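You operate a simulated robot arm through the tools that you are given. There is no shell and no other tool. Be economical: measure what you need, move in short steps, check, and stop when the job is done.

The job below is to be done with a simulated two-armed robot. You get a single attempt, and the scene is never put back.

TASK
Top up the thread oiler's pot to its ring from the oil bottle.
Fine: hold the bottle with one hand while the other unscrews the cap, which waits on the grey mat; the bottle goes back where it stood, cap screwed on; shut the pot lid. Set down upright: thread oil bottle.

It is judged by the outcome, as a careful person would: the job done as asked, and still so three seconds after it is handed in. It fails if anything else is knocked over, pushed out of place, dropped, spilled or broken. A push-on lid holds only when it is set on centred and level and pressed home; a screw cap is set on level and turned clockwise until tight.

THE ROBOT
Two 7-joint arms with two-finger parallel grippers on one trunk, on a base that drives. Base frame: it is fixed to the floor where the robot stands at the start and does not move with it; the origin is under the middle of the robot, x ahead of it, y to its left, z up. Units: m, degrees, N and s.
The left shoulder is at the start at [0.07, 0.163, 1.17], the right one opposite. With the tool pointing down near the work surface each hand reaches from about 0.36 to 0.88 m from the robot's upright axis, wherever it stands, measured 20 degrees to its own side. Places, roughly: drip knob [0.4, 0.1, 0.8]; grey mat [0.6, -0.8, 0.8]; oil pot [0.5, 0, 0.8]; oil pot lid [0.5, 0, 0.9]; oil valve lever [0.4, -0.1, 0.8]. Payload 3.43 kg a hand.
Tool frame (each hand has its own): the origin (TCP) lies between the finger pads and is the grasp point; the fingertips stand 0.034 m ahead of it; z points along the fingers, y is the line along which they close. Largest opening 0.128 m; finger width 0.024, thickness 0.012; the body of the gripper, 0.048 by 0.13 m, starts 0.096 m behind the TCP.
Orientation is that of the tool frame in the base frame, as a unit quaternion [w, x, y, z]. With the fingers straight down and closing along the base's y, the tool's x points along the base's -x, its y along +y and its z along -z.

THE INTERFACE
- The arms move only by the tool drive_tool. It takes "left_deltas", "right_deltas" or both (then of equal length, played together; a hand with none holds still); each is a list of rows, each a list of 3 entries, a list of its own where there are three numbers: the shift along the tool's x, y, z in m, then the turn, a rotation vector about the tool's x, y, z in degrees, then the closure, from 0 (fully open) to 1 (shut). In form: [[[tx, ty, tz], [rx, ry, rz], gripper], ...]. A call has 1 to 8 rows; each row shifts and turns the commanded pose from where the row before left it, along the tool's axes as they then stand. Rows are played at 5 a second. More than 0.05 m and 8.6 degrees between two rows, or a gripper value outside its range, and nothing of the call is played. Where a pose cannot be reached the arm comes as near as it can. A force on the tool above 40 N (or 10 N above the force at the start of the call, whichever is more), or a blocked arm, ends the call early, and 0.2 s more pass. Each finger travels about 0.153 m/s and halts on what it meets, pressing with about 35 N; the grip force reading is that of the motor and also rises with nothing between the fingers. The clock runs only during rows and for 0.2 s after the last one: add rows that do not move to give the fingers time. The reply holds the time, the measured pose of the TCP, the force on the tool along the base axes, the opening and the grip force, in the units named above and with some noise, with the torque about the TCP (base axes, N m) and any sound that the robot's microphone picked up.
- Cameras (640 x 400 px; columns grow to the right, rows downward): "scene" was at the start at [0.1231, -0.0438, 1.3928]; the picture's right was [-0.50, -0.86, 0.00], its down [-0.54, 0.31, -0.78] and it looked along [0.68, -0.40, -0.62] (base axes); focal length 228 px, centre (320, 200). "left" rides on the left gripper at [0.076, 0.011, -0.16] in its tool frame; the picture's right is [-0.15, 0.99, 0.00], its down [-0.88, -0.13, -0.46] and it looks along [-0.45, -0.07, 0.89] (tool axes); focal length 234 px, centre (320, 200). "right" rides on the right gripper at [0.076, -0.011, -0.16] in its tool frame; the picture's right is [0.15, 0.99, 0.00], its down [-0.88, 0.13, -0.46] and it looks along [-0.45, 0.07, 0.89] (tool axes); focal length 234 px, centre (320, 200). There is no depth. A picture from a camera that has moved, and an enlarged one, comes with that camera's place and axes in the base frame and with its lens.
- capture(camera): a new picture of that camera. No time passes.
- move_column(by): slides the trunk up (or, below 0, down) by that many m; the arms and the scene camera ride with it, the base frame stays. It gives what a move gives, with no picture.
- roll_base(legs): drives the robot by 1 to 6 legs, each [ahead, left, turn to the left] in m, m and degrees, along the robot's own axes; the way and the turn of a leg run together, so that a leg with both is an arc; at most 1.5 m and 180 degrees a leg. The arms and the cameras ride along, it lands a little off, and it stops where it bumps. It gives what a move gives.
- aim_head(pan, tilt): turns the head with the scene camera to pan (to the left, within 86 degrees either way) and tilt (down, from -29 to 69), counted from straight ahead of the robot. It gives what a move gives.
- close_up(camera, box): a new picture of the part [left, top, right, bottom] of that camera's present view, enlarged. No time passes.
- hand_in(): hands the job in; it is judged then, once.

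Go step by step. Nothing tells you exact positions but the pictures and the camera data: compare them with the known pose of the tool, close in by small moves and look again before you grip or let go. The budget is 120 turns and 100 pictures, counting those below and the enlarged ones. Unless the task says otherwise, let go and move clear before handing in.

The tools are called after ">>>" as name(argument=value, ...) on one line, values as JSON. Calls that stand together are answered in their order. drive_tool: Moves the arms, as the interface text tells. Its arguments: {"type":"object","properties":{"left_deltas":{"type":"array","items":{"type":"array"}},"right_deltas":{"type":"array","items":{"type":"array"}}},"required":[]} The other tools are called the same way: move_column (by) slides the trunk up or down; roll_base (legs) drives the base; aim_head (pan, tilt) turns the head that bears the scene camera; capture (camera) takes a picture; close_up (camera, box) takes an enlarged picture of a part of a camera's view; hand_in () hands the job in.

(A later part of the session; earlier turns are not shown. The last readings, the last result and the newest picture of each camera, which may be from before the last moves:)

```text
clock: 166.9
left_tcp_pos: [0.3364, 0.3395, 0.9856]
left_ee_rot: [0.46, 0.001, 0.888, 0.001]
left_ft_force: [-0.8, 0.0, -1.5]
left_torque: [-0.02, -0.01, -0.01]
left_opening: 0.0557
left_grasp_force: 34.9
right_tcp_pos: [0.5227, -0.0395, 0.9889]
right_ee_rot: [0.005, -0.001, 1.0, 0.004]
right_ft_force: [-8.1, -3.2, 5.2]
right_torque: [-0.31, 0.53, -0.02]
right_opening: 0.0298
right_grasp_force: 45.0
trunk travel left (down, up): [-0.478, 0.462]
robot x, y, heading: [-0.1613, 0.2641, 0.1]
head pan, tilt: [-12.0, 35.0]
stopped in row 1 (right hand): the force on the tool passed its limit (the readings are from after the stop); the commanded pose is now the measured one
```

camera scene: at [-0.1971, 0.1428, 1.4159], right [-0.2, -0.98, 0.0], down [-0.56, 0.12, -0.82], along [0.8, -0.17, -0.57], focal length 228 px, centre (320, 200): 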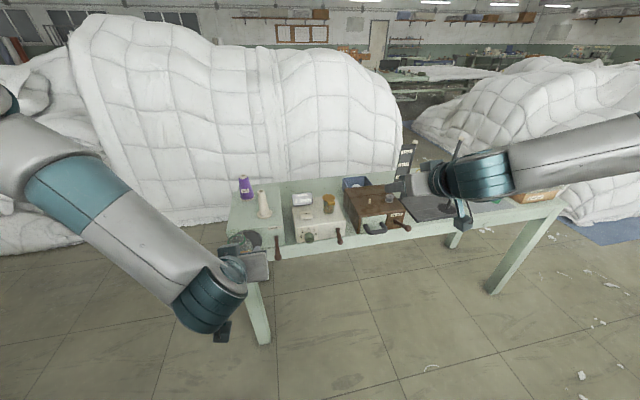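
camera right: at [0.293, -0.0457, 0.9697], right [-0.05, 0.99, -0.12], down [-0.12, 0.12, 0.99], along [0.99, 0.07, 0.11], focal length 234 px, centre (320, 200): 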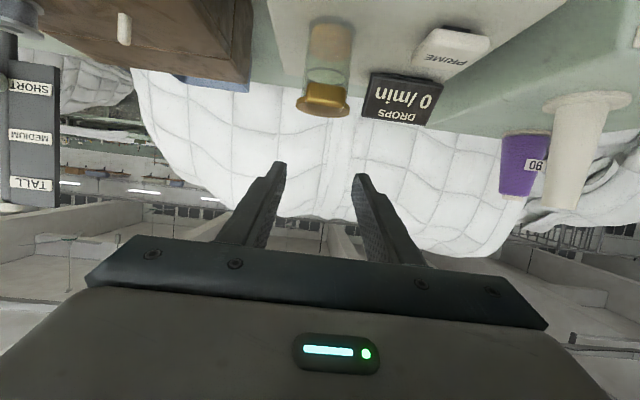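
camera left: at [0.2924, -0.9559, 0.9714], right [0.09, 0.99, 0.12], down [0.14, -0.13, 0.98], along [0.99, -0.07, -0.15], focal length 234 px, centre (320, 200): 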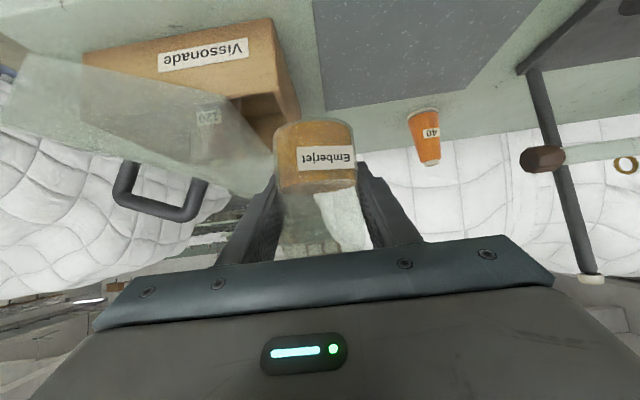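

>>> drive_tool(right_deltas=[[[-0.0056, 0, -0.0014], [0, 4, 0], 1], [[-0.0056, 0, -0.0014], [0, 4, 0], 1], [[-0.0056, 0, -0.0014], [0, 4, 0], 1], [[0, 0, 0], [0, 0, 0], 1]])

>>> close_up(camera="scene", box=[300, 130, 440, 250])

```text
clock: 167.6
left_tcp_pos: [0.3382, 0.3418, 0.9842]
left_ee_rot: [0.458, -0.001, 0.889, 0.003]
left_ft_force: [-0.7, -0.3, -1.2]
left_torque: [0.02, -0.05, 0.02]
left_opening: 0.0557
left_grasp_force: 34.9
right_tcp_pos: [0.5273, -0.041, 0.991]
right_ee_rot: [-0.06, -0.004, 0.998, 0.008]
right_ft_force: [2.9, 5.4, 2.2]
right_torque: [-0.83, -0.33, -0.55]
right_opening: 0.0299
right_grasp_force: 44.6
right hand out of reach, approached as far as the arm can: row 2, 3
trunk travel left (down, up): [-0.478, 0.462]
robot x, y, heading: [-0.1576, 0.2618, -0.0]
head pan, tilt: [-12.0, 35.0]
stopped in row 3 (right hand): the force on the tool passed its limit (the readings are from after the stop); the commanded pose is now the measured one
```

```text
3.33 times, centred on (370, 190) of scene
camera zoom: at [-0.0249, 0.2444, 1.2257], right [-0.21, -0.98, 0.0], down [-0.56, 0.12, -0.82], along [0.8, -0.17, -0.57], focal length 761 px, centre (153, 233)
```

zoom: 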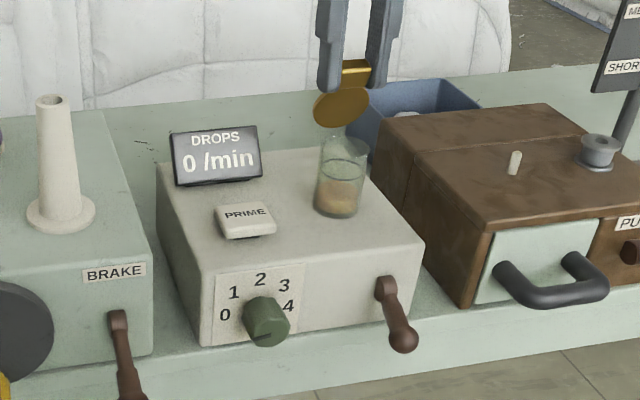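

The lid is ~75° open, held. I'll use a small forward base drive to carry it past vertical.

>>> roll_base(legs=[[0.05, 0, 0]])

>>> close_up(camera="scene", box=[300, 110, 440, 250])

```text
clock: 168.5
left_tcp_pos: [0.3916, 0.3435, 0.9837]
left_ee_rot: [0.456, 0.0, 0.89, 0.0]
left_ft_force: [0.3, 0.4, -0.6]
left_torque: [0.01, -0.02, -0.01]
left_opening: 0.056
left_grasp_force: 34.7
right_tcp_pos: [0.5798, -0.0405, 0.9905]
right_ee_rot: [-0.06, -0.004, 0.998, 0.008]
right_ft_force: [9.6, 9.9, -5.1]
right_torque: [-0.74, -0.84, -0.27]
right_opening: 0.0298
right_grasp_force: 45.2
trunk travel left (down, up): [-0.478, 0.462]
robot x, y, heading: [-0.1098, 0.2667, 0.2]
head pan, tilt: [-12.0, 35.0]
```

```text
2.86 times, centred on (370, 180) of scene
camera zoom: at [0.0286, 0.2455, 1.2256], right [-0.21, -0.98, 0.0], down [-0.56, 0.12, -0.82], along [0.8, -0.17, -0.58], focal length 652 px, centre (177, 257)
```

zoom: 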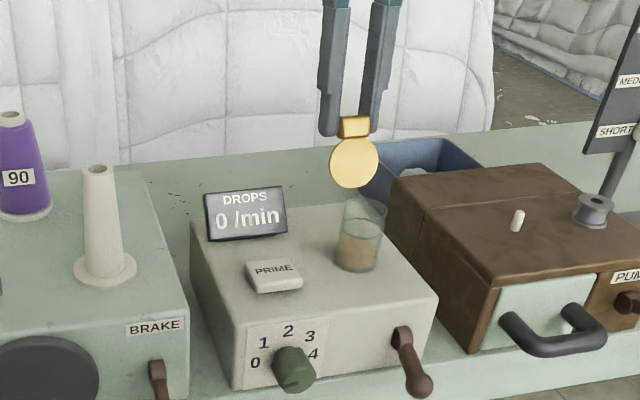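

The lid is past vertical now. Releasing and lifting away.

>>> drive_tool(right_deltas=[[[0, 0, 0], [0, 0, 0], 0.8], [[0, 0, 0], [0, 0, 0], 0.55], [[0, 0, 0], [0, 0, 0], 0.4], [[0, 0, -0.04], [0, 0, 0], 0.4], [[0, 0, -0.04], [0, 0, 0], 0.4], [[0.02, -0.04, 0], [0, 0, 0], 0.4], [[0.02, -0.04, 0], [0, 0, 0], 0.4]])

>>> close_up(camera="scene", box=[300, 110, 440, 250])

```text
clock: 170.1
left_tcp_pos: [0.3895, 0.3421, 0.9859]
left_ee_rot: [0.458, -0.001, 0.889, 0.002]
left_ft_force: [0.5, -0.2, -1.9]
left_torque: [0.0, -0.04, 0.01]
left_opening: 0.0556
left_grasp_force: 35.0
right_tcp_pos: [0.5187, -0.1336, 1.0606]
right_ee_rot: [-0.059, -0.004, 0.998, 0.008]
right_ft_force: [-0.5, 0.1, -0.1]
right_torque: [0.0, 0.02, 0.0]
right_opening: 0.0766
right_grasp_force: 0.0
right hand out of reach, approached as far as the arm can: row 4, 5
trunk travel left (down, up): [-0.478, 0.462]
robot x, y, heading: [-0.1103, 0.2636, 0.2]
head pan, tilt: [-12.0, 35.0]
```

```text
2.86 times, centred on (370, 180) of scene
camera zoom: at [0.0253, 0.2435, 1.2261], right [-0.2, -0.98, 0.0], down [-0.56, 0.12, -0.82], along [0.8, -0.17, -0.57], focal length 652 px, centre (177, 257)
```

zoom: 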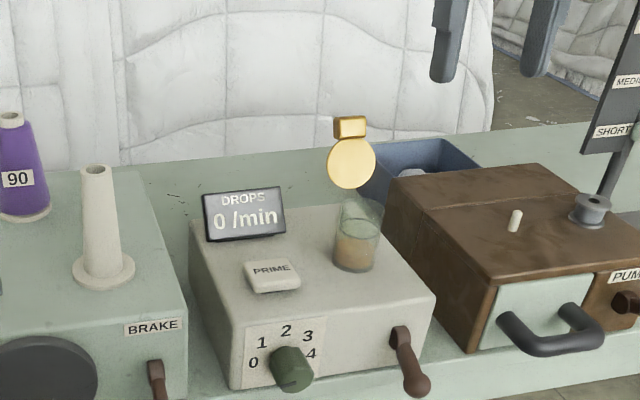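

The lid now stays open by itself. Next I'll retract the right hand, back off, and set up trunk height and left-hand pose as in my rehearsed pouring position.

>>> drive_tool(right_deltas=[[[0.04, -0.02, 0], [0, 0, 0], 0.4], [[0.045, 0, 0], [0, 0, 0], 0.4], [[0.045, 0, 0], [0, 0, 0], 0.4], [[0.045, 0, 0], [0, 0, 0], 0.4]])

>>> roll_base(legs=[[-0.28, 0, 0], [0, -0.445, 0]])

>>> drive_tool(left_deltas=[[[-0.0324, 0, 0.0116], [0, 0, 0], 1], [[-0.0324, 0, 0.0116], [0, 0, 0], 1], [[-0.0324, 0, 0.0116], [0, 0, 0], 1], [[-0.0324, 0, 0.0116], [0, 0, 0], 1], [[-0.0324, 0, 0.0116], [0, 0, 0], 1], [[0, 0, 0], [0, 0, 0], 1]])

>>> move_column(by=-0.1)

```text
clock: 171.1
left_tcp_pos: [0.3877, 0.3418, 0.9851]
left_ee_rot: [0.459, -0.002, 0.888, 0.003]
left_ft_force: [-0.1, 0.3, -1.0]
left_torque: [0.02, -0.05, -0.01]
left_opening: 0.0552
left_grasp_force: 35.1
right_tcp_pos: [0.3436, -0.1549, 1.0801]
right_ee_rot: [-0.058, -0.004, 0.998, 0.009]
right_ft_force: [0.7, -0.2, 0.2]
right_torque: [0.01, -0.06, -0.02]
right_opening: 0.0769
right_grasp_force: 0.1
trunk travel left (down, up): [-0.478, 0.462]
robot x, y, heading: [-0.1101, 0.2604, 0.3]
head pan, tilt: [-12.0, 35.0]
```

```text
clock: 175.4
left_tcp_pos: [0.111, -0.1017, 0.9849]
left_ee_rot: [0.459, -0.003, 0.889, 0.003]
left_ft_force: [0.5, -0.8, -0.8]
left_torque: [0.07, -0.04, 0.03]
left_opening: 0.0555
left_grasp_force: 35.4
right_tcp_pos: [0.0686, -0.6001, 1.0803]
right_ee_rot: [-0.059, -0.005, 0.998, 0.008]
right_ft_force: [-0.8, 0.0, 1.1]
right_torque: [0.02, 0.02, -0.01]
right_opening: 0.0767
right_grasp_force: 0.0
trunk travel left (down, up): [-0.478, 0.462]
robot x, y, heading: [-0.391, -0.182, 0.4]
head pan, tilt: [-12.0, 35.0]
```

```text
clock: 176.8
left_tcp_pos: [0.2527, -0.101, 1.0827]
left_ee_rot: [0.458, -0.003, 0.889, 0.004]
left_ft_force: [-0.2, 0.2, -1.7]
left_torque: [0.03, -0.03, 0.01]
left_opening: 0.0558
left_grasp_force: 34.8
right_tcp_pos: [0.069, -0.599, 1.0798]
right_ee_rot: [-0.058, -0.006, 0.998, 0.009]
right_ft_force: [-0.4, 0.4, -0.1]
right_torque: [-0.01, -0.01, -0.02]
right_opening: 0.0767
right_grasp_force: 0.0
trunk travel left (down, up): [-0.478, 0.462]
robot x, y, heading: [-0.3889, -0.1839, 0.2]
head pan, tilt: [-12.0, 35.0]
```

```text
clock: 178.1
left_tcp_pos: [0.2519, -0.1017, 0.9835]
left_ee_rot: [0.458, -0.003, 0.889, 0.003]
left_ft_force: [-0.5, 0.8, -0.8]
left_torque: [0.01, -0.01, 0.01]
left_opening: 0.0556
left_grasp_force: 35.0
right_tcp_pos: [0.0674, -0.5996, 0.9798]
right_ee_rot: [-0.058, -0.006, 0.998, 0.009]
right_ft_force: [-0.3, 0.3, -0.1]
right_torque: [0.01, -0.04, 0.02]
right_opening: 0.0771
right_grasp_force: 0.1
trunk travel left (down, up): [-0.378, 0.562]
robot x, y, heading: [-0.3921, -0.1848, 0.4]
head pan, tilt: [-12.0, 35.0]
```

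>>> roll_base(legs=[[0, -0.03, 0], [0.27, 0, -0.3]])

>>> aim_head(pan=15, tilt=28)

>>> capture(camera="scene")

```text
clock: 180.4
left_tcp_pos: [0.5233, -0.1312, 0.983]
left_ee_rot: [0.457, -0.001, 0.889, 0.002]
left_ft_force: [-0.6, 0.5, -2.4]
left_torque: [-0.03, 0.0, -0.02]
left_opening: 0.0557
left_grasp_force: 34.8
right_tcp_pos: [0.3391, -0.6285, 0.979]
right_ee_rot: [-0.059, -0.004, 0.998, 0.009]
right_ft_force: [0.2, 0.1, 0.1]
right_torque: [-0.02, 0.06, -0.01]
right_opening: 0.0768
right_grasp_force: 0.0
trunk travel left (down, up): [-0.378, 0.562]
robot x, y, heading: [-0.1147, -0.212, -0.1]
head pan, tilt: [-12.0, 35.0]
```

```text
clock: 181.3
left_tcp_pos: [0.5232, -0.1325, 0.9847]
left_ee_rot: [0.458, 0.0, 0.889, 0.002]
left_ft_force: [0.3, 0.0, -1.1]
left_torque: [0.0, -0.01, -0.02]
left_opening: 0.0557
left_grasp_force: 35.3
right_tcp_pos: [0.3383, -0.6282, 0.9783]
right_ee_rot: [-0.059, -0.004, 0.998, 0.008]
right_ft_force: [0.0, 0.3, 0.0]
right_torque: [-0.03, -0.02, 0.01]
right_opening: 0.0769
right_grasp_force: 0.1
trunk travel left (down, up): [-0.378, 0.562]
robot x, y, heading: [-0.1156, -0.2122, 0.0]
head pan, tilt: [15.0, 28.0]
```

```text
8 pictures are left
camera scene: at [0.0207, -0.1882, 1.1369], right [0.26, -0.97, 0.0], down [-0.45, -0.12, -0.88], along [0.85, 0.23, -0.47], focal length 228 px, centre (320, 200)
```

scene: 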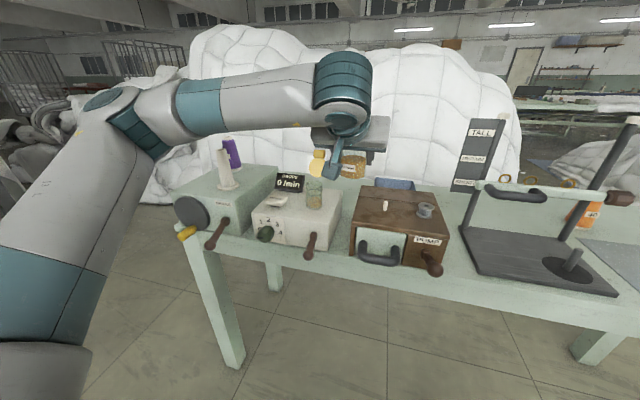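

Pot, lid and bottle are all in view and positions match the plan. Tilting the bottle to 64°, short of pouring.

>>> drive_tool(left_deltas=[[[0, 0, 0], [4.65, 0, -6.51], 1], [[0, 0, 0], [4.65, 0, -6.51], 1], [[0, 0, 0], [4.65, 0, -6.51], 1], [[0, 0, 0], [4.65, 0, -6.51], 1], [[0, 0, 0], [4.65, 0, -6.51], 1], [[0, 0, 0], [4.65, 0, -6.51], 1], [[0, 0, 0], [4.65, 0, -6.51], 1], [[0, 0, 0], [0, 0, 0], 1]])

>>> close_up(camera="scene", box=[260, 120, 400, 230])

```text
clock: 183.2
left_tcp_pos: [0.5227, -0.1335, 0.9846]
left_ee_rot: [0.404, -0.216, 0.785, -0.416]
left_ft_force: [0.7, -0.2, -1.3]
left_torque: [0.0, -0.03, 0.01]
left_opening: 0.0556
left_grasp_force: 35.4
right_tcp_pos: [0.3386, -0.6295, 0.9795]
right_ee_rot: [-0.058, -0.004, 0.998, 0.008]
right_ft_force: [0.4, 1.0, -0.6]
right_torque: [-0.01, 0.01, -0.02]
right_opening: 0.077
right_grasp_force: 0.1
trunk travel left (down, up): [-0.378, 0.562]
robot x, y, heading: [-0.1185, -0.2095, 0.2]
head pan, tilt: [15.0, 28.0]
```

```text
3.64 times, centred on (330, 175) of scene
camera zoom: at [0.0205, -0.1883, 1.137], right [0.26, -0.97, 0.0], down [-0.45, -0.12, -0.88], along [0.85, 0.23, -0.47], focal length 830 px, centre (284, 291)
```

zoom: 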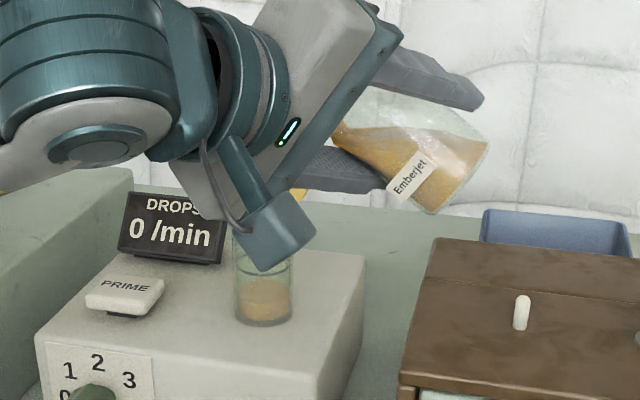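

>>> drive_tool(left_deltas=[[[0.0037, 0.0078, 0.0026], [2.32, 0, -3.25], 1], [[0.0037, 0.0078, 0.0026], [2.32, 0, -3.25], 1], [[0, 0, 0], [1.74, 0, -2.44], 1], [[0, 0, 0], [0, 0, 0], 1]])

>>> close_up(camera="scene", box=[260, 120, 400, 230])

```text
clock: 184.2
left_tcp_pos: [0.5219, -0.1326, 0.9667]
left_ee_rot: [0.383, -0.254, 0.741, -0.49]
left_ft_force: [-0.4, 0.8, -1.4]
left_torque: [0.02, -0.03, -0.03]
left_opening: 0.0555
left_grasp_force: 35.0
right_tcp_pos: [0.3384, -0.6288, 0.9793]
right_ee_rot: [-0.058, -0.005, 0.998, 0.009]
right_ft_force: [0.1, 0.7, 0.1]
right_torque: [0.01, 0.03, 0.01]
right_opening: 0.077
right_grasp_force: 0.1
trunk travel left (down, up): [-0.378, 0.562]
robot x, y, heading: [-0.1129, -0.2111, 0.2]
head pan, tilt: [15.0, 28.0]
```

```text
3.64 times, centred on (330, 175) of scene
camera zoom: at [0.0206, -0.1881, 1.1369], right [0.26, -0.97, 0.0], down [-0.45, -0.12, -0.88], along [0.85, 0.23, -0.47], focal length 830 px, centre (284, 291)
```

zoom: 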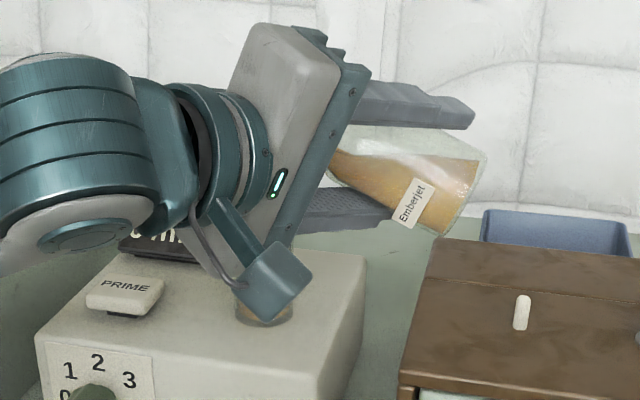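

The hand's camera pod hides the pot in the scene view; its own picture should show the pot instead.

>>> close_up(camera="left", box=[400, 130, 640, 290])

```text
2.50 times, centred on (520, 210) of left
camera zoom: at [0.3482, -0.0994, 0.9671], right [0.08, 0.5, -0.86], down [0.14, 0.85, 0.51], along [0.99, -0.16, 0.0], focal length 585 px, centre (-180, 175)
```

zoom: 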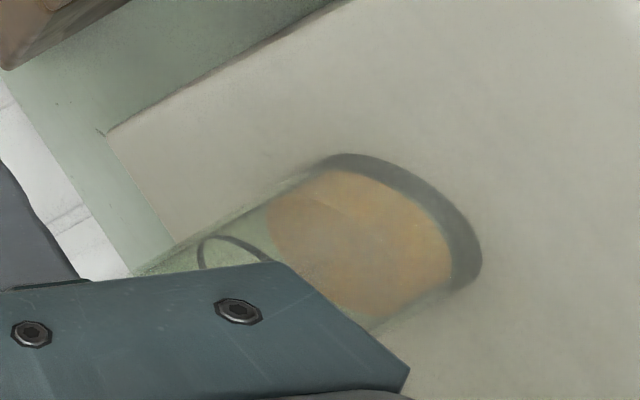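

The pot, its level and the ring are visible here; no oil has flowed yet. By geometry flow should begin near 69°, so I'll tip gently to 71° and pause.

>>> drive_tool(left_deltas=[[[0, 0, 0], [1.16, 0, -1.63], 1], [[0, 0, 0], [1.16, 0, -1.63], 1], [[0, 0, 0], [0.58, 0, -0.81], 1], [[0, 0, 0], [0, 0, 0], 1], [[0, 0, 0], [0, 0, 0], 1], [[0, 0, 0], [0, 0, 0], 1], [[0, 0, 0], [0, 0, 0], 1], [[0, 0, 0], [0, 0, 0], 1]])

>>> close_up(camera="left", box=[400, 130, 640, 290])

```text
clock: 185.9
left_tcp_pos: [0.5236, -0.1318, 0.9656]
left_ee_rot: [0.372, -0.27, 0.72, -0.521]
left_ft_force: [0.4, 0.5, -1.4]
left_torque: [0.03, -0.02, 0.01]
left_opening: 0.0557
left_grasp_force: 35.4
right_tcp_pos: [0.3386, -0.6303, 0.9793]
right_ee_rot: [-0.058, -0.003, 0.998, 0.008]
right_ft_force: [0.5, 0.0, 1.0]
right_torque: [-0.02, 0.0, 0.0]
right_opening: 0.0767
right_grasp_force: 0.0
trunk travel left (down, up): [-0.378, 0.562]
robot x, y, heading: [-0.1166, -0.2098, 0.2]
head pan, tilt: [15.0, 28.0]
```

```text
2.50 times, centred on (520, 210) of left
camera zoom: at [0.3484, -0.0995, 0.9641], right [0.08, 0.42, -0.9], down [0.14, 0.89, 0.43], along [0.99, -0.16, 0.02], focal length 585 px, centre (-180, 175)
```

zoom: 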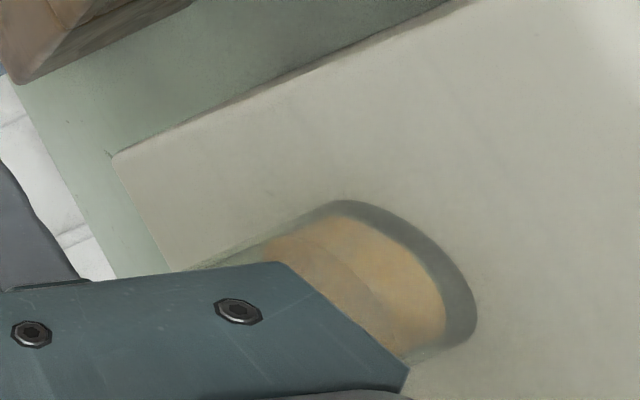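

Still unchanged at 72°; re-deriving from the bottle's fill, flow should start near 80°. I'll tip to 82°, let it run, then tilt back to where the ring is visible and look.

>>> drive_tool(left_deltas=[[[0, 0, 0], [2.32, 0, -3.25], 1], [[0, 0, 0], [2.32, 0, -3.25], 1], [[0, 0, 0], [1.16, 0, -1.63], 1], [[0, 0, 0], [0, 0, 0], 1], [[0, 0, 0], [0, 0, 0], 1], [[0, 0, 0], [0, 0, 0], 1], [[0, 0, 0], [0, 0, 0], 1], [[0, 0, 0], [0, 0, 0], 1]])

>>> drive_tool(left_deltas=[[[0, 0, 0], [0, 0, 0], 1], [[0, 0, 0], [0, 0, 0], 1], [[0, 0, 0], [-4.65, 0, 6.51], 1], [[0, 0, 0], [-4.65, 0, 6.51], 1], [[0, 0, 0], [-1.16, 0, 1.63], 1], [[0, 0, 0], [0, 0, 0], 1]])

>>> close_up(camera="left", box=[400, 130, 640, 290])

```text
clock: 187.8
left_tcp_pos: [0.5221, -0.132, 0.9653]
left_ee_rot: [0.347, -0.301, 0.672, -0.581]
left_ft_force: [1.0, -0.1, -1.5]
left_torque: [-0.04, -0.02, 0.0]
left_opening: 0.0556
left_grasp_force: 34.9
right_tcp_pos: [0.3383, -0.6295, 0.9798]
right_ee_rot: [-0.058, -0.004, 0.998, 0.009]
right_ft_force: [0.4, 0.3, -0.7]
right_torque: [0.03, 0.0, -0.01]
right_opening: 0.077
right_grasp_force: 0.1
trunk travel left (down, up): [-0.378, 0.562]
robot x, y, heading: [-0.118, -0.2083, 0.0]
head pan, tilt: [15.0, 28.0]
```

```text
clock: 189.2
left_tcp_pos: [0.5232, -0.1312, 0.9661]
left_ee_rot: [0.39, -0.244, 0.755, -0.468]
left_ft_force: [-0.5, 0.0, -1.2]
left_torque: [-0.03, -0.01, 0.03]
left_opening: 0.0555
left_grasp_force: 35.0
right_tcp_pos: [0.3373, -0.6288, 0.9789]
right_ee_rot: [-0.059, -0.004, 0.998, 0.008]
right_ft_force: [-0.2, 0.0, 0.3]
right_torque: [-0.05, 0.01, -0.02]
right_opening: 0.0766
right_grasp_force: 0.1
trunk travel left (down, up): [-0.378, 0.562]
robot x, y, heading: [-0.1187, -0.2161, 0.1]
head pan, tilt: [15.0, 28.0]
```

```text
2.50 times, centred on (520, 210) of left
camera zoom: at [0.3484, -0.0992, 0.969], right [0.08, 0.54, -0.83], down [0.14, 0.82, 0.55], along [0.99, -0.16, -0.01], focal length 585 px, centre (-180, 175)
```

zoom: 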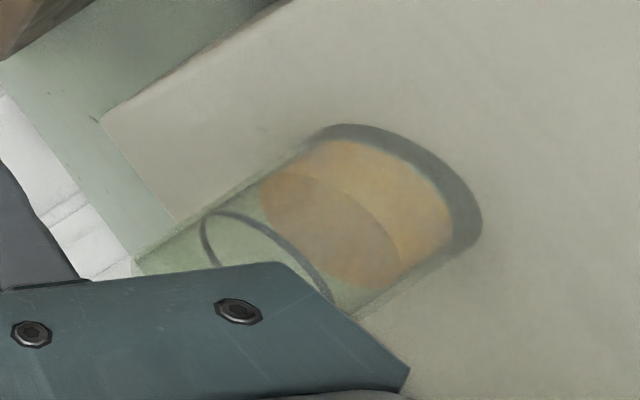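

No oil has left the bottle yet (level still ~55% of ring height). I'll go a bit deeper, to 85.5°, hold, tilt back and check.

>>> drive_tool(left_deltas=[[[0, 0, 0], [4.65, 0, -6.51], 1], [[0, 0, 0], [4.65, 0, -6.51], 1], [[0, 0, 0], [3.2, 0, -4.47], 1], [[0, 0, 0], [0, 0, 0], 1], [[0, 0, 0], [0, 0, 0], 1], [[0, 0, 0], [0, 0, 0], 1], [[0, 0, 0], [0, 0, 0], 1], [[0, 0, 0], [0, 0, 0], 1]])

>>> drive_tool(left_deltas=[[[0, 0, 0], [0, 0, 0], 1], [[0, 0, 0], [0, 0, 0], 1], [[0, 0, 0], [0, 0, 0], 1], [[0, 0, 0], [-4.65, 0, 6.51], 1], [[0, 0, 0], [-4.65, 0, 6.51], 1], [[0, 0, 0], [-3.2, 0, 4.47], 1], [[0, 0, 0], [0, 0, 0], 1]])

>>> close_up(camera="left", box=[400, 130, 640, 290])

```text
clock: 190.9
left_tcp_pos: [0.5234, -0.1316, 0.9659]
left_ee_rot: [0.338, -0.312, 0.653, -0.601]
left_ft_force: [0.1, -0.7, -1.2]
left_torque: [0.02, -0.06, -0.01]
left_opening: 0.0557
left_grasp_force: 34.8
right_tcp_pos: [0.3383, -0.6288, 0.9793]
right_ee_rot: [-0.059, -0.004, 0.998, 0.008]
right_ft_force: [0.4, -0.1, -0.2]
right_torque: [0.02, -0.01, 0.0]
right_opening: 0.0767
right_grasp_force: 0.1
trunk travel left (down, up): [-0.378, 0.562]
robot x, y, heading: [-0.1186, -0.212, 0.3]
head pan, tilt: [15.0, 28.0]
```

```text
clock: 192.6
left_tcp_pos: [0.522, -0.1316, 0.9644]
left_ee_rot: [0.389, -0.243, 0.754, -0.469]
left_ft_force: [-0.4, -0.5, -1.8]
left_torque: [0.01, -0.01, 0.01]
left_opening: 0.0555
left_grasp_force: 35.3
right_tcp_pos: [0.3392, -0.629, 0.9796]
right_ee_rot: [-0.059, -0.004, 0.998, 0.008]
right_ft_force: [-0.5, -0.8, 0.7]
right_torque: [-0.03, -0.01, 0.03]
right_opening: 0.0768
right_grasp_force: 0.0
trunk travel left (down, up): [-0.378, 0.562]
robot x, y, heading: [-0.1207, -0.2126, 0.1]
head pan, tilt: [15.0, 28.0]
```

```text
2.50 times, centred on (520, 210) of left
camera zoom: at [0.3485, -0.0991, 0.9687], right [0.08, 0.54, -0.83], down [0.14, 0.82, 0.55], along [0.99, -0.16, -0.01], focal length 585 px, centre (-180, 175)
```

zoom: 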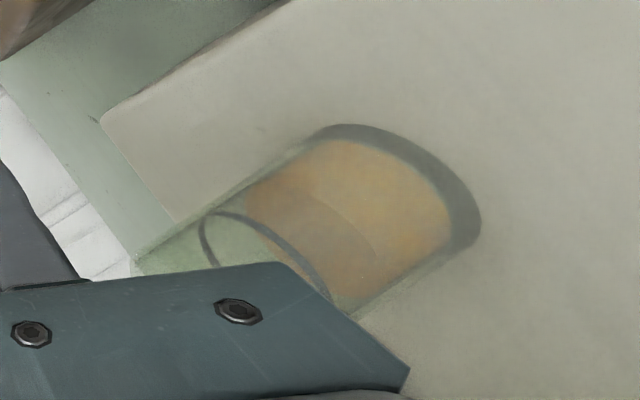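

Oil is landing in the pot: the level has risen about 28% of the way to the ring. Next pour at 87.5° with the same hold.

>>> drive_tool(left_deltas=[[[0, 0, 0], [4.65, 0, -6.51], 1], [[0, 0, 0], [4.65, 0, -6.51], 1], [[0, 0, 0], [4.36, 0, -6.1], 1], [[0, 0, 0], [0, 0, 0], 1], [[0, 0, 0], [0, 0, 0], 1], [[0, 0, 0], [0, 0, 0], 1], [[0, 0, 0], [0, 0, 0], 1], [[0, 0, 0], [0, 0, 0], 1]])

>>> drive_tool(left_deltas=[[[0, 0, 0], [0, 0, 0], 1], [[0, 0, 0], [0, 0, 0], 1], [[0, 0, 0], [0, 0, 0], 1], [[0, 0, 0], [-4.65, 0, 6.51], 1], [[0, 0, 0], [-4.65, 0, 6.51], 1], [[0, 0, 0], [-4.36, 0, 6.1], 1], [[0, 0, 0], [0, 0, 0], 1]])

>>> close_up(camera="left", box=[400, 130, 640, 290])

```text
clock: 194.3
left_tcp_pos: [0.519, -0.1326, 0.9692]
left_ee_rot: [0.333, -0.317, 0.642, -0.613]
left_ft_force: [0.0, 0.4, -2.2]
left_torque: [0.02, -0.05, 0.05]
left_opening: 0.0555
left_grasp_force: 34.6
right_tcp_pos: [0.3359, -0.6293, 0.9807]
right_ee_rot: [-0.057, -0.004, 0.998, 0.009]
right_ft_force: [-0.2, -0.1, 0.2]
right_torque: [0.01, -0.01, -0.03]
right_opening: 0.077
right_grasp_force: 0.2
trunk travel left (down, up): [-0.378, 0.562]
robot x, y, heading: [-0.1164, -0.2132, 0.3]
head pan, tilt: [15.0, 28.0]
```

```text
clock: 195.9
left_tcp_pos: [0.5232, -0.1317, 0.966]
left_ee_rot: [0.389, -0.244, 0.754, -0.469]
left_ft_force: [-0.6, 0.5, -1.2]
left_torque: [0.01, -0.02, 0.0]
left_opening: 0.0557
left_grasp_force: 35.5
right_tcp_pos: [0.3376, -0.6284, 0.9792]
right_ee_rot: [-0.059, -0.003, 0.998, 0.008]
right_ft_force: [0.1, -0.1, -0.1]
right_torque: [0.01, -0.02, 0.0]
right_opening: 0.0767
right_grasp_force: 0.0
trunk travel left (down, up): [-0.378, 0.562]
robot x, y, heading: [-0.1107, -0.2123, 0.3]
head pan, tilt: [15.0, 28.0]
```

```text
2.50 times, centred on (520, 210) of left
camera zoom: at [0.3485, -0.099, 0.9689], right [0.08, 0.54, -0.83], down [0.14, 0.82, 0.55], along [0.99, -0.16, -0.01], focal length 585 px, centre (-180, 175)
```

zoom: 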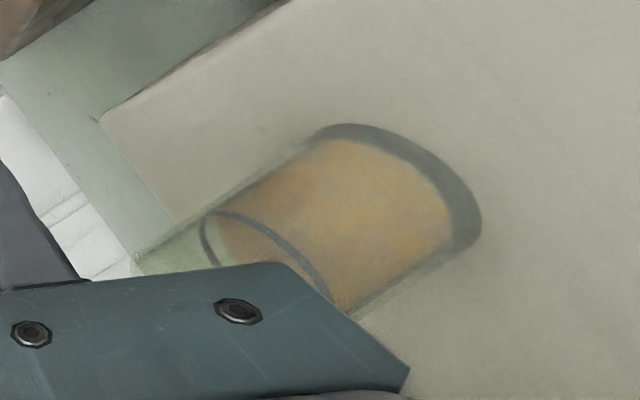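

The level is about three quarters of the way up; one more short pour at ~87.3°, then I'll bring the bottle upright and pull it back.

>>> drive_tool(left_deltas=[[[0, 0, 0], [4.65, 0, -6.51], 1], [[0, 0, 0], [4.65, 0, -6.51], 1], [[0, 0, 0], [4.24, 0, -5.94], 1], [[0, 0, 0], [0, 0, 0], 1], [[0, 0, 0], [0, 0, 0], 1], [[0, 0, 0], [0, 0, 0], 1], [[0, 0, 0], [0, 0, 0], 1], [[0, 0, 0], [0, 0, 0], 1]])

>>> drive_tool(left_deltas=[[[0, 0, 0], [0, 0, 0], 1], [[0, 0, 0], [0, 0, 0], 1], [[0, 0, 0], [0, 0, 0], 1], [[0, 0, 0], [-4.61, 0, 6.46], 1], [[0, 0, 0], [-4.61, 0, 6.46], 1], [[0, 0, 0], [-4.61, 0, 6.46], 1], [[0, 0, 0], [-4.61, 0, 6.46], 1], [[0, 0, 0], [-4.61, 0, 6.46], 1]])

>>> drive_tool(left_deltas=[[[0, 0, 0], [-4.61, 0, 6.46], 1], [[0, 0, 0], [-4.61, 0, 6.46], 1], [[0, 0, 0], [-4.61, 0, 6.46], 1], [[0, 0, 0], [-4.61, 0, 6.46], 1], [[0, 0, 0], [-4.61, 0, 6.46], 1], [[0, 0, 0], [-4.61, 0, 6.46], 1], [[-0.0163, 0, -0.0116], [0, 0, 0], 1], [[0, 0, 0], [0, 0, 0], 1]])

>>> drive_tool(left_deltas=[[[0.0151, 0, -0.0384], [0, 0, 0], 1], [[0.0151, 0, -0.0384], [0, 0, 0], 1], [[0.0151, 0, -0.0384], [0, 0, 0], 1], [[0.0151, 0, -0.0384], [0, 0, 0], 1], [[0, 0, 0], [0, 0, 0], 1]], right_deltas=[[[0, 0, -0.04], [0, 0, 0], 1], [[-0.045, 0, 0], [0, 0, 0], 1], [[0, 0, 0], [0, 0, 0], 1], [[0, 0, 0], [0, 0, 0], 1], [[0, 0, 0], [0, 0, 0], 1]])

>>> roll_base(legs=[[-0.25, 0, 0], [0, 0.475, 0]])

```text
clock: 197.8
left_tcp_pos: [0.5187, -0.1319, 0.9681]
left_ee_rot: [0.334, -0.315, 0.643, -0.613]
left_ft_force: [0.9, -0.9, -1.3]
left_torque: [0.01, -0.03, -0.01]
left_opening: 0.0555
left_grasp_force: 34.6
right_tcp_pos: [0.3346, -0.6301, 0.9812]
right_ee_rot: [-0.057, -0.004, 0.998, 0.009]
right_ft_force: [-0.5, 0.4, 0.5]
right_torque: [0.0, 0.02, -0.02]
right_opening: 0.0768
right_grasp_force: 0.0
trunk travel left (down, up): [-0.378, 0.562]
robot x, y, heading: [-0.1167, -0.2107, 0.2]
head pan, tilt: [15.0, 28.0]
```

```text
clock: 199.6
left_tcp_pos: [0.5221, -0.1332, 0.9648]
left_ee_rot: [0.419, -0.185, 0.815, -0.356]
left_ft_force: [-0.7, -0.3, -2.0]
left_torque: [-0.01, -0.04, 0.01]
left_opening: 0.0556
left_grasp_force: 35.1
right_tcp_pos: [0.3393, -0.6294, 0.9786]
right_ee_rot: [-0.058, -0.004, 0.998, 0.008]
right_ft_force: [-0.1, -0.4, -0.1]
right_torque: [0.01, 0.02, 0.0]
right_opening: 0.0767
right_grasp_force: 0.1
trunk travel left (down, up): [-0.378, 0.562]
robot x, y, heading: [-0.1185, -0.2122, 0.4]
head pan, tilt: [15.0, 28.0]
```

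```text
clock: 201.3
left_tcp_pos: [0.5225, -0.1319, 0.985]
left_ee_rot: [0.458, 0.0, 0.889, 0.002]
left_ft_force: [-1.0, -0.1, -1.1]
left_torque: [0.02, -0.03, 0.0]
left_opening: 0.0555
left_grasp_force: 35.1
right_tcp_pos: [0.3396, -0.6299, 0.9801]
right_ee_rot: [-0.06, -0.004, 0.998, 0.008]
right_ft_force: [0.7, 0.1, -0.3]
right_torque: [-0.01, 0.0, -0.01]
right_opening: 0.0768
right_grasp_force: 0.0
trunk travel left (down, up): [-0.378, 0.562]
robot x, y, heading: [-0.1191, -0.2144, 0.3]
head pan, tilt: [15.0, 28.0]
```

```text
clock: 202.6
left_tcp_pos: [0.3641, -0.1324, 1.0237]
left_ee_rot: [0.457, -0.001, 0.889, 0.002]
left_ft_force: [-0.1, -0.3, -0.9]
left_torque: [0.01, 0.01, -0.01]
left_opening: 0.0556
left_grasp_force: 34.6
right_tcp_pos: [0.3895, -0.6289, 1.0134]
right_ee_rot: [-0.06, -0.004, 0.998, 0.008]
right_ft_force: [0.6, -0.5, -1.0]
right_torque: [-0.02, 0.0, -0.01]
right_opening: 0.0
right_grasp_force: 33.3
trunk travel left (down, up): [-0.378, 0.562]
robot x, y, heading: [-0.1152, -0.2137, 0.1]
head pan, tilt: [15.0, 28.0]
```

```text
clock: 206.8
left_tcp_pos: [0.1111, 0.3392, 1.0258]
left_ee_rot: [0.458, -0.003, 0.889, 0.004]
left_ft_force: [-0.8, 0.4, -1.2]
left_torque: [-0.02, 0.0, 0.01]
left_opening: 0.0555
left_grasp_force: 35.1
right_tcp_pos: [0.1379, -0.1565, 1.0132]
right_ee_rot: [-0.059, -0.006, 0.998, 0.007]
right_ft_force: [-0.7, 0.0, -0.5]
right_torque: [-0.02, 0.02, 0.03]
right_opening: 0.0
right_grasp_force: 33.2
trunk travel left (down, up): [-0.378, 0.562]
robot x, y, heading: [-0.3697, 0.2577, 0.3]
head pan, tilt: [15.0, 28.0]
```

Poured and upright again. Now positioning the closed right fingers behind the open lid to flip it shut.

>>> move_column(by=0.1)

>>> drive_tool(right_deltas=[[[-0.036, 0, 0.033], [0, 0, 0], 1], [[-0.036, 0, 0.033], [0, 0, 0], 1], [[-0.036, 0, 0.033], [0, 0, 0], 1], [[-0.036, 0, 0], [0, 0, 0], 1], [[0, 0, 0], [0, 0, 0], 1]])

>>> roll_base(legs=[[0.34, 0, 0]])

>>> drive_tool(right_deltas=[[[0, 0.04, 0], [0, 0, 0], 1], [[0, 0.04, 0], [0, 0, 0], 1], [[0, 0.037, 0], [0, 0, 0], 1], [[0, 0, 0.012], [0, 0, 0], 1], [[0, 0, 0.013], [0, 0, 0], 1], [[0, 0, 0], [0, 0, 0], 1]])

```text
clock: 208.1
left_tcp_pos: [0.1114, 0.3395, 1.1251]
left_ee_rot: [0.458, -0.003, 0.889, 0.004]
left_ft_force: [-0.9, -0.2, -0.7]
left_torque: [0.01, -0.02, -0.02]
left_opening: 0.0558
left_grasp_force: 35.4
right_tcp_pos: [0.1383, -0.1588, 1.1141]
right_ee_rot: [-0.059, -0.005, 0.998, 0.008]
right_ft_force: [0.1, 0.6, -0.1]
right_torque: [-0.01, -0.03, 0.0]
right_opening: 0.0
right_grasp_force: 33.0
trunk travel left (down, up): [-0.478, 0.462]
robot x, y, heading: [-0.3676, 0.2614, 0.6]
head pan, tilt: [15.0, 28.0]
```

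```text
clock: 209.3
left_tcp_pos: [0.1108, 0.3386, 1.1259]
left_ee_rot: [0.458, -0.002, 0.889, 0.003]
left_ft_force: [-0.3, -0.3, -1.1]
left_torque: [0.02, -0.03, 0.04]
left_opening: 0.0559
left_grasp_force: 34.9
right_tcp_pos: [0.2699, -0.155, 0.998]
right_ee_rot: [-0.059, -0.005, 0.998, 0.009]
right_ft_force: [0.8, 0.9, -0.4]
right_torque: [0.01, -0.01, 0.02]
right_opening: 0.0001
right_grasp_force: 33.1
trunk travel left (down, up): [-0.478, 0.462]
robot x, y, heading: [-0.3692, 0.2596, 0.6]
head pan, tilt: [15.0, 28.0]
```

```text
clock: 211.5
left_tcp_pos: [0.4509, 0.3421, 1.1249]
left_ee_rot: [0.458, -0.003, 0.889, 0.003]
left_ft_force: [-0.1, 0.4, -1.1]
left_torque: [0.02, 0.02, 0.0]
left_opening: 0.0556
left_grasp_force: 34.8
right_tcp_pos: [0.6113, -0.1504, 0.9977]
right_ee_rot: [-0.059, -0.007, 0.998, 0.008]
right_ft_force: [-0.6, -0.3, -0.6]
right_torque: [0.04, 0.04, 0.05]
right_opening: 0.0001
right_grasp_force: 33.1
trunk travel left (down, up): [-0.478, 0.462]
robot x, y, heading: [-0.0296, 0.259, 0.8]
head pan, tilt: [15.0, 28.0]
```

```text
clock: 212.9
left_tcp_pos: [0.451, 0.3437, 1.1253]
left_ee_rot: [0.457, -0.003, 0.889, 0.003]
left_ft_force: [-0.2, 0.4, -1.8]
left_torque: [0.0, -0.01, -0.01]
left_opening: 0.0557
left_grasp_force: 34.8
right_tcp_pos: [0.6063, -0.0335, 0.9747]
right_ee_rot: [-0.058, -0.007, 0.998, 0.008]
right_ft_force: [-0.2, -0.1, -0.7]
right_torque: [-0.01, 0.02, 0.01]
right_opening: 0.0003
right_grasp_force: 32.6
trunk travel left (down, up): [-0.478, 0.462]
robot x, y, heading: [-0.0278, 0.2653, 0.8]
head pan, tilt: [15.0, 28.0]
```

The closed fingers are behind the lid. Pulling it forward over vertical, then a light press to seat it.

>>> drive_tool(right_deltas=[[[0.02, -0.001, 0], [0, 0, 0], 1], [[0.02, -0.001, 0], [0, 0, 0], 1], [[0.02, -0.001, 0], [0, 0, 0], 1], [[0.02, -0.001, 0], [0, 0, 0], 1], [[0.02, -0.001, 0], [0, 0, 0], 1], [[0.02, -0.001, 0], [0, 0, 0], 1], [[0.02, 0, 0], [0, 0, 0], 1], [[0, 0, -0.03], [0, 0, 0], 1]])

>>> drive_tool(right_deltas=[[[-0.02, 0, 0], [0, 0, 0], 1], [[-0.02, 0, 0], [0, 0, 0], 1], [[0, 0, 0.02], [0, 0, 0], 1], [[0, 0, 0.02], [0, 0, 0], 1], [[0, 0, 0.008], [0, 0, 0], 1], [[0, 0, 0.004], [0, 0, 0], 1], [[0, 0, 0.003], [0, 0, 0], 1], [[0, 0, 0], [0, 0, 0], 1]])

```text
clock: 214.7
left_tcp_pos: [0.4516, 0.342, 1.1257]
left_ee_rot: [0.458, -0.003, 0.889, 0.003]
left_ft_force: [0.6, 0.3, -1.4]
left_torque: [-0.01, -0.05, -0.01]
left_opening: 0.0553
left_grasp_force: 35.0
right_tcp_pos: [0.4707, -0.0426, 1.0219]
right_ee_rot: [-0.059, -0.005, 0.998, 0.007]
right_ft_force: [0.5, -0.6, 0.2]
right_torque: [-0.03, 0.01, 0.03]
right_opening: 0.0
right_grasp_force: 33.3
trunk travel left (down, up): [-0.478, 0.462]
robot x, y, heading: [-0.0276, 0.2595, 0.7]
head pan, tilt: [15.0, 28.0]
```

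```text
clock: 216.5
left_tcp_pos: [0.4505, 0.3436, 1.1243]
left_ee_rot: [0.458, -0.003, 0.889, 0.004]
left_ft_force: [-0.5, -0.2, -2.1]
left_torque: [-0.01, -0.01, -0.02]
left_opening: 0.0556
left_grasp_force: 35.0
right_tcp_pos: [0.5049, -0.0403, 0.961]
right_ee_rot: [-0.059, -0.007, 0.998, 0.008]
right_ft_force: [0.0, 0.3, -0.3]
right_torque: [0.02, 0.04, -0.01]
right_opening: 0.0003
right_grasp_force: 32.6
trunk travel left (down, up): [-0.478, 0.462]
robot x, y, heading: [-0.0267, 0.2618, 0.4]
head pan, tilt: [15.0, 28.0]
```

>>> drive_tool(right_deltas=[[[0, 0, 0.005], [0, 0, 0], 1], [[0, 0, 0.004], [0, 0, 0], 1], [[0, 0, 0.004], [0, 0, 0], 1], [[0, 0, 0], [0, 0, 0], 1]])

>>> drive_tool(right_deltas=[[[0, 0, -0.04], [0, 0, 0], 1], [[0, 0, -0.04], [0, 0, 0], 1], [[0, 0, 0], [0, -6.8, 0], 0.45]])

>>> roll_base(legs=[[-0.3, 0, 0], [0, -0.425, -0.4], [0, -0.425, 0]])

>>> move_column(by=0.19)

>>> drive_tool(right_deltas=[[[0, 0, 0], [0, 0, 8.5], 0.45], [[0, 0, 0], [0, 0, 8.5], 0.45], [[0, 0, 0], [0, 0, 8.5], 0.45], [[0, 0, 0], [0, 0, 8.5], 0.45], [[0, 0, 0], [0, 0, 8.5], 0.45], [[0, 0, 0], [0, 0, 8.5], 0.45], [[0, 0, 0], [0, 0, 8.5], 0.45], [[0, 0, 0], [0, 0, 8.5], 0.45]])

>>> roll_base(legs=[[0.315, 0, 0]])

```text
clock: 217.5
left_tcp_pos: [0.4503, 0.3425, 1.1264]
left_ee_rot: [0.459, -0.003, 0.889, 0.003]
left_ft_force: [-0.4, 0.5, -1.5]
left_torque: [-0.02, -0.02, 0.04]
left_opening: 0.0555
left_grasp_force: 34.8
right_tcp_pos: [0.5026, -0.04, 0.9523]
right_ee_rot: [-0.055, -0.006, 0.998, 0.009]
right_ft_force: [10.0, -7.9, 36.7]
right_torque: [-0.44, 0.03, 0.17]
right_opening: 0.0002
right_grasp_force: 33.2
trunk travel left (down, up): [-0.478, 0.462]
robot x, y, heading: [-0.0262, 0.2631, 0.1]
head pan, tilt: [15.0, 28.0]
```

```text
clock: 218.3
left_tcp_pos: [0.4507, 0.3424, 1.126]
left_ee_rot: [0.458, -0.002, 0.889, 0.004]
left_ft_force: [0.0, 0.3, -2.0]
left_torque: [0.0, -0.04, 0.03]
left_opening: 0.0554
left_grasp_force: 35.6
right_tcp_pos: [0.5111, -0.042, 1.0287]
right_ee_rot: [0.0, -0.005, 1.0, 0.008]
right_ft_force: [0.0, -0.8, 0.1]
right_torque: [0.03, -0.04, -0.01]
right_opening: 0.0703
right_grasp_force: 0.0
trunk travel left (down, up): [-0.478, 0.462]
robot x, y, heading: [-0.0277, 0.2622, 0.5]
head pan, tilt: [15.0, 28.0]
```

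```text
clock: 224.8
left_tcp_pos: [0.1542, -0.5077, 1.1253]
left_ee_rot: [0.457, -0.004, 0.889, 0.005]
left_ft_force: [0.7, 0.1, -0.8]
left_torque: [0.03, -0.06, 0.01]
left_opening: 0.0556
left_grasp_force: 35.3
right_tcp_pos: [0.2164, -0.8903, 1.0293]
right_ee_rot: [0.002, -0.008, 1.0, 0.009]
right_ft_force: [-0.7, 0.1, 0.5]
right_torque: [0.07, 0.0, 0.01]
right_opening: 0.0703
right_grasp_force: 0.0
trunk travel left (down, up): [-0.478, 0.462]
robot x, y, heading: [-0.3242, -0.5893, 0.6]
head pan, tilt: [15.0, 28.0]
```

```text
clock: 226.9
left_tcp_pos: [0.1541, -0.5065, 1.3149]
left_ee_rot: [0.457, -0.004, 0.889, 0.005]
left_ft_force: [0.4, 0.2, -1.6]
left_torque: [0.0, -0.04, -0.01]
left_opening: 0.0554
left_grasp_force: 34.9
right_tcp_pos: [0.2169, -0.8895, 1.2185]
right_ee_rot: [0.001, -0.006, 1.0, 0.009]
right_ft_force: [-1.4, 0.4, -0.1]
right_torque: [-0.02, 0.02, 0.0]
right_opening: 0.0704
right_grasp_force: 0.1
trunk travel left (down, up): [-0.668, 0.272]
robot x, y, heading: [-0.325, -0.5878, 0.5]
head pan, tilt: [15.0, 28.0]
```

```text
clock: 228.7
left_tcp_pos: [0.1549, -0.506, 1.3139]
left_ee_rot: [0.458, -0.004, 0.889, 0.004]
left_ft_force: [-0.2, 0.3, -1.6]
left_torque: [0.0, 0.0, 0.01]
left_opening: 0.0555
left_grasp_force: 34.8
right_tcp_pos: [0.215, -0.8907, 1.2183]
right_ee_rot: [-0.004, 0.554, 0.833, 0.006]
right_ft_force: [0.1, 0.4, 0.1]
right_torque: [-0.03, 0.02, 0.01]
right_opening: 0.0703
right_grasp_force: 0.0
trunk travel left (down, up): [-0.668, 0.272]
robot x, y, heading: [-0.3253, -0.5884, 0.6]
head pan, tilt: [15.0, 28.0]
```

```text
clock: 230.8
left_tcp_pos: [0.467, -0.502, 1.3152]
left_ee_rot: [0.459, -0.005, 0.889, 0.004]
left_ft_force: [-0.5, -0.6, -1.2]
left_torque: [-0.04, -0.04, -0.02]
left_opening: 0.0555
left_grasp_force: 35.5
right_tcp_pos: [0.5316, -0.8849, 1.2197]
right_ee_rot: [-0.003, 0.552, 0.834, 0.008]
right_ft_force: [-0.2, 0.1, 0.4]
right_torque: [0.03, -0.01, 0.07]
right_opening: 0.0705
right_grasp_force: 0.1
trunk travel left (down, up): [-0.668, 0.272]
robot x, y, heading: [-0.0135, -0.5833, 0.8]
head pan, tilt: [15.0, 28.0]
```

The lid pressed home (contact at 36 N). The right hand is right above the cap's spot; lowering and gripping the cap.

>>> move_column(by=-0.06)

>>> drive_tool(right_deltas=[[[0.0012, -0.0028, 0.045], [0, 0, 0], 0.45], [[0, 0, 0.045], [0, 0, 0], 0.45], [[0, 0, 0.045], [0, 0, 0], 0.45], [[0, 0, 0.045], [0, 0, 0], 0.45], [[0, 0, 0.045], [0, 0, 0], 0.45], [[0, 0, 0.045], [0, 0, 0], 0.45], [[0, 0, 0.045], [0, 0, 0], 0.45], [[0, 0, 0], [0, 0, 0], 0.45]])

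>>> drive_tool(right_deltas=[[[0, 0, 0.03], [0, 0, 0], 0.45], [[0, 0, 0.01], [0, 0, 0], 0.45], [[0, 0, 0], [0, 0, 0], 0.45]])

```text
clock: 231.8
left_tcp_pos: [0.4679, -0.5012, 1.2551]
left_ee_rot: [0.458, -0.006, 0.889, 0.005]
left_ft_force: [-0.3, 0.4, -2.3]
left_torque: [0.01, 0.0, -0.05]
left_opening: 0.0556
left_grasp_force: 35.0
right_tcp_pos: [0.5307, -0.8842, 1.1591]
right_ee_rot: [-0.003, 0.552, 0.834, 0.007]
right_ft_force: [-0.3, 0.0, 0.1]
right_torque: [-0.01, -0.01, 0.02]
right_opening: 0.0701
right_grasp_force: 0.1
trunk travel left (down, up): [-0.608, 0.332]
robot x, y, heading: [-0.013, -0.5887, 0.7]
head pan, tilt: [15.0, 28.0]
```

```text
clock: 233.6
left_tcp_pos: [0.4688, -0.5003, 1.2557]
left_ee_rot: [0.458, -0.006, 0.889, 0.006]
left_ft_force: [0.5, 0.1, -1.0]
left_torque: [0.01, -0.02, 0.0]
left_opening: 0.0553
left_grasp_force: 34.4
right_tcp_pos: [0.5287, -0.8778, 0.8426]
right_ee_rot: [-0.003, 0.552, 0.834, 0.008]
right_ft_force: [0.1, 1.0, 0.2]
right_torque: [0.0, -0.01, 0.03]
right_opening: 0.0703
right_grasp_force: 0.0
trunk travel left (down, up): [-0.608, 0.332]
robot x, y, heading: [-0.0118, -0.5866, 0.8]
head pan, tilt: [15.0, 28.0]
```

```text
clock: 234.4
left_tcp_pos: [0.4691, -0.5008, 1.2545]
left_ee_rot: [0.458, -0.005, 0.889, 0.004]
left_ft_force: [-0.4, 0.1, -1.4]
left_torque: [0.04, 0.0, -0.03]
left_opening: 0.0556
left_grasp_force: 35.2
right_tcp_pos: [0.5298, -0.8786, 0.8038]
right_ee_rot: [-0.006, 0.552, 0.834, 0.008]
right_ft_force: [0.4, -0.4, -0.8]
right_torque: [-0.01, -0.01, 0.0]
right_opening: 0.0705
right_grasp_force: 0.2
trunk travel left (down, up): [-0.608, 0.332]
robot x, y, heading: [-0.0115, -0.5848, 0.7]
head pan, tilt: [15.0, 28.0]
```

>>> drive_tool(right_deltas=[[[-0.0066, -0.0039, 0], [0.45, -1.06, 0], 0.45], [[0, 0, 0.002], [0, 0, 0], 0.6], [[0, 0, 0], [0, 0, 0], 0.75], [[0, 0, 0], [0, 0, 0], 1], [[0, 0, 0], [0, 0, 0], 1], [[0, 0, -0.03], [0, 0, 0], 1], [[0, 0, -0.045], [0, 0, 0], 1], [[0, 0, -0.045], [0, 0, 0], 1]])

>>> drive_tool(right_deltas=[[[0, 0, -0.045], [0, 0, 0], 1], [[0, 0, -0.045], [0, 0, 0], 1], [[0, 0, -0.045], [0, 0, 0], 1], [[0, 0, -0.045], [0, 0, 0], 1], [[0, 0, 0], [0, 0, 0], 1]])

```text
clock: 236.2
left_tcp_pos: [0.4686, -0.5015, 1.2561]
left_ee_rot: [0.459, -0.006, 0.889, 0.004]
left_ft_force: [0.1, -0.1, -1.5]
left_torque: [0.01, -0.05, 0.04]
left_opening: 0.0555
left_grasp_force: 34.8
right_tcp_pos: [0.527, -0.8858, 0.9218]
right_ee_rot: [0.002, 0.552, 0.834, 0.0]
right_ft_force: [-0.5, 0.5, 0.3]
right_torque: [-0.02, -0.03, 0.0]
right_opening: 0.036
right_grasp_force: 35.2
trunk travel left (down, up): [-0.608, 0.332]
robot x, y, heading: [-0.0109, -0.5845, 0.9]
head pan, tilt: [15.0, 28.0]
```

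```text
clock: 237.4
left_tcp_pos: [0.4686, -0.5013, 1.2563]
left_ee_rot: [0.458, -0.005, 0.889, 0.005]
left_ft_force: [0.8, -0.6, -1.9]
left_torque: [-0.01, -0.02, -0.01]
left_opening: 0.0555
left_grasp_force: 34.9
right_tcp_pos: [0.5277, -0.8876, 1.1011]
right_ee_rot: [0.002, 0.551, 0.834, -0.001]
right_ft_force: [0.7, -1.2, 0.4]
right_torque: [0.03, 0.01, 0.03]
right_opening: 0.0359
right_grasp_force: 35.0
trunk travel left (down, up): [-0.608, 0.332]
robot x, y, heading: [-0.0106, -0.5866, 1.0]
head pan, tilt: [15.0, 28.0]
```

The cap is in the right hand (36 mm). Shifting the base and bringing the open bottle over toward the right hand, below the cap's height.

>>> roll_base(legs=[[0, -0.1, -0.9]])

>>> drive_tool(left_deltas=[[[0.0366, 0, 0.0261], [0, 0, 0], 1], [[0.0366, 0, 0.0261], [0, 0, 0], 1], [[0.0366, 0, 0.0261], [0, 0, 0], 1], [[0.0366, 0, 0.0261], [0, 0, 0], 1], [[0, 0, 0], [0, 0, 0], 1]])

>>> drive_tool(left_deltas=[[[0.0135, -0.0407, 0.0096], [0, 0, 0], 1], [[0.0135, -0.0407, 0.0096], [0, 0, 0], 1], [[0.0135, -0.0407, 0.0096], [0, 0, 0], 1], [[0.0135, -0.0407, 0.0096], [0, 0, 0], 1], [[0.0135, -0.0407, 0.0096], [0, 0, 0], 1], [[0.0135, -0.0407, 0.0096], [0, 0, 0], 1], [[0.0135, -0.0407, 0.0096], [0, 0, 0], 1], [[0, 0, 0], [0, 0, 0], 1]])

```text
clock: 238.5
left_tcp_pos: [0.4714, -0.6091, 1.2558]
left_ee_rot: [0.458, 0.002, 0.889, 0.001]
left_ft_force: [-0.5, -0.3, -1.3]
left_torque: [0.0, -0.02, 0.0]
left_opening: 0.0555
left_grasp_force: 35.4
right_tcp_pos: [0.5228, -0.9937, 1.1009]
right_ee_rot: [0.002, 0.559, 0.829, -0.001]
right_ft_force: [0.5, -1.0, 0.0]
right_torque: [0.03, -0.04, 0.03]
right_opening: 0.0356
right_grasp_force: 34.8
trunk travel left (down, up): [-0.608, 0.332]
robot x, y, heading: [-0.01, -0.6841, -0.3]
head pan, tilt: [15.0, 28.0]
```

```text
clock: 239.7
left_tcp_pos: [0.4902, -0.624, 1.0861]
left_ee_rot: [0.457, 0.001, 0.889, 0.002]
left_ft_force: [-0.3, 0.5, -0.9]
left_torque: [-0.05, 0.0, 0.01]
left_opening: 0.0554
left_grasp_force: 34.7
left hand out of reach, approached as far as the arm can: row 3, 4
right_tcp_pos: [0.5202, -0.9938, 1.1011]
right_ee_rot: [0.001, 0.558, 0.83, -0.001]
right_ft_force: [-0.3, -0.1, -0.8]
right_torque: [0.03, 0.0, -0.01]
right_opening: 0.0357
right_grasp_force: 35.0
trunk travel left (down, up): [-0.608, 0.332]
robot x, y, heading: [-0.0085, -0.6833, 0.0]
head pan, tilt: [15.0, 28.0]
```

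```text
clock: 241.5
left_tcp_pos: [0.4896, -0.9075, 0.9678]
left_ee_rot: [0.458, 0.001, 0.889, 0.0]
left_ft_force: [0.5, 0.3, -2.0]
left_torque: [-0.02, 0.03, -0.04]
left_opening: 0.0556
left_grasp_force: 35.3
right_tcp_pos: [0.523, -0.9924, 1.1017]
right_ee_rot: [0.002, 0.558, 0.83, -0.001]
right_ft_force: [0.3, 0.0, 0.5]
right_torque: [-0.03, 0.03, 0.0]
right_opening: 0.036
right_grasp_force: 34.7
trunk travel left (down, up): [-0.608, 0.332]
robot x, y, heading: [-0.0074, -0.6843, -0.1]
head pan, tilt: [15.0, 28.0]
```

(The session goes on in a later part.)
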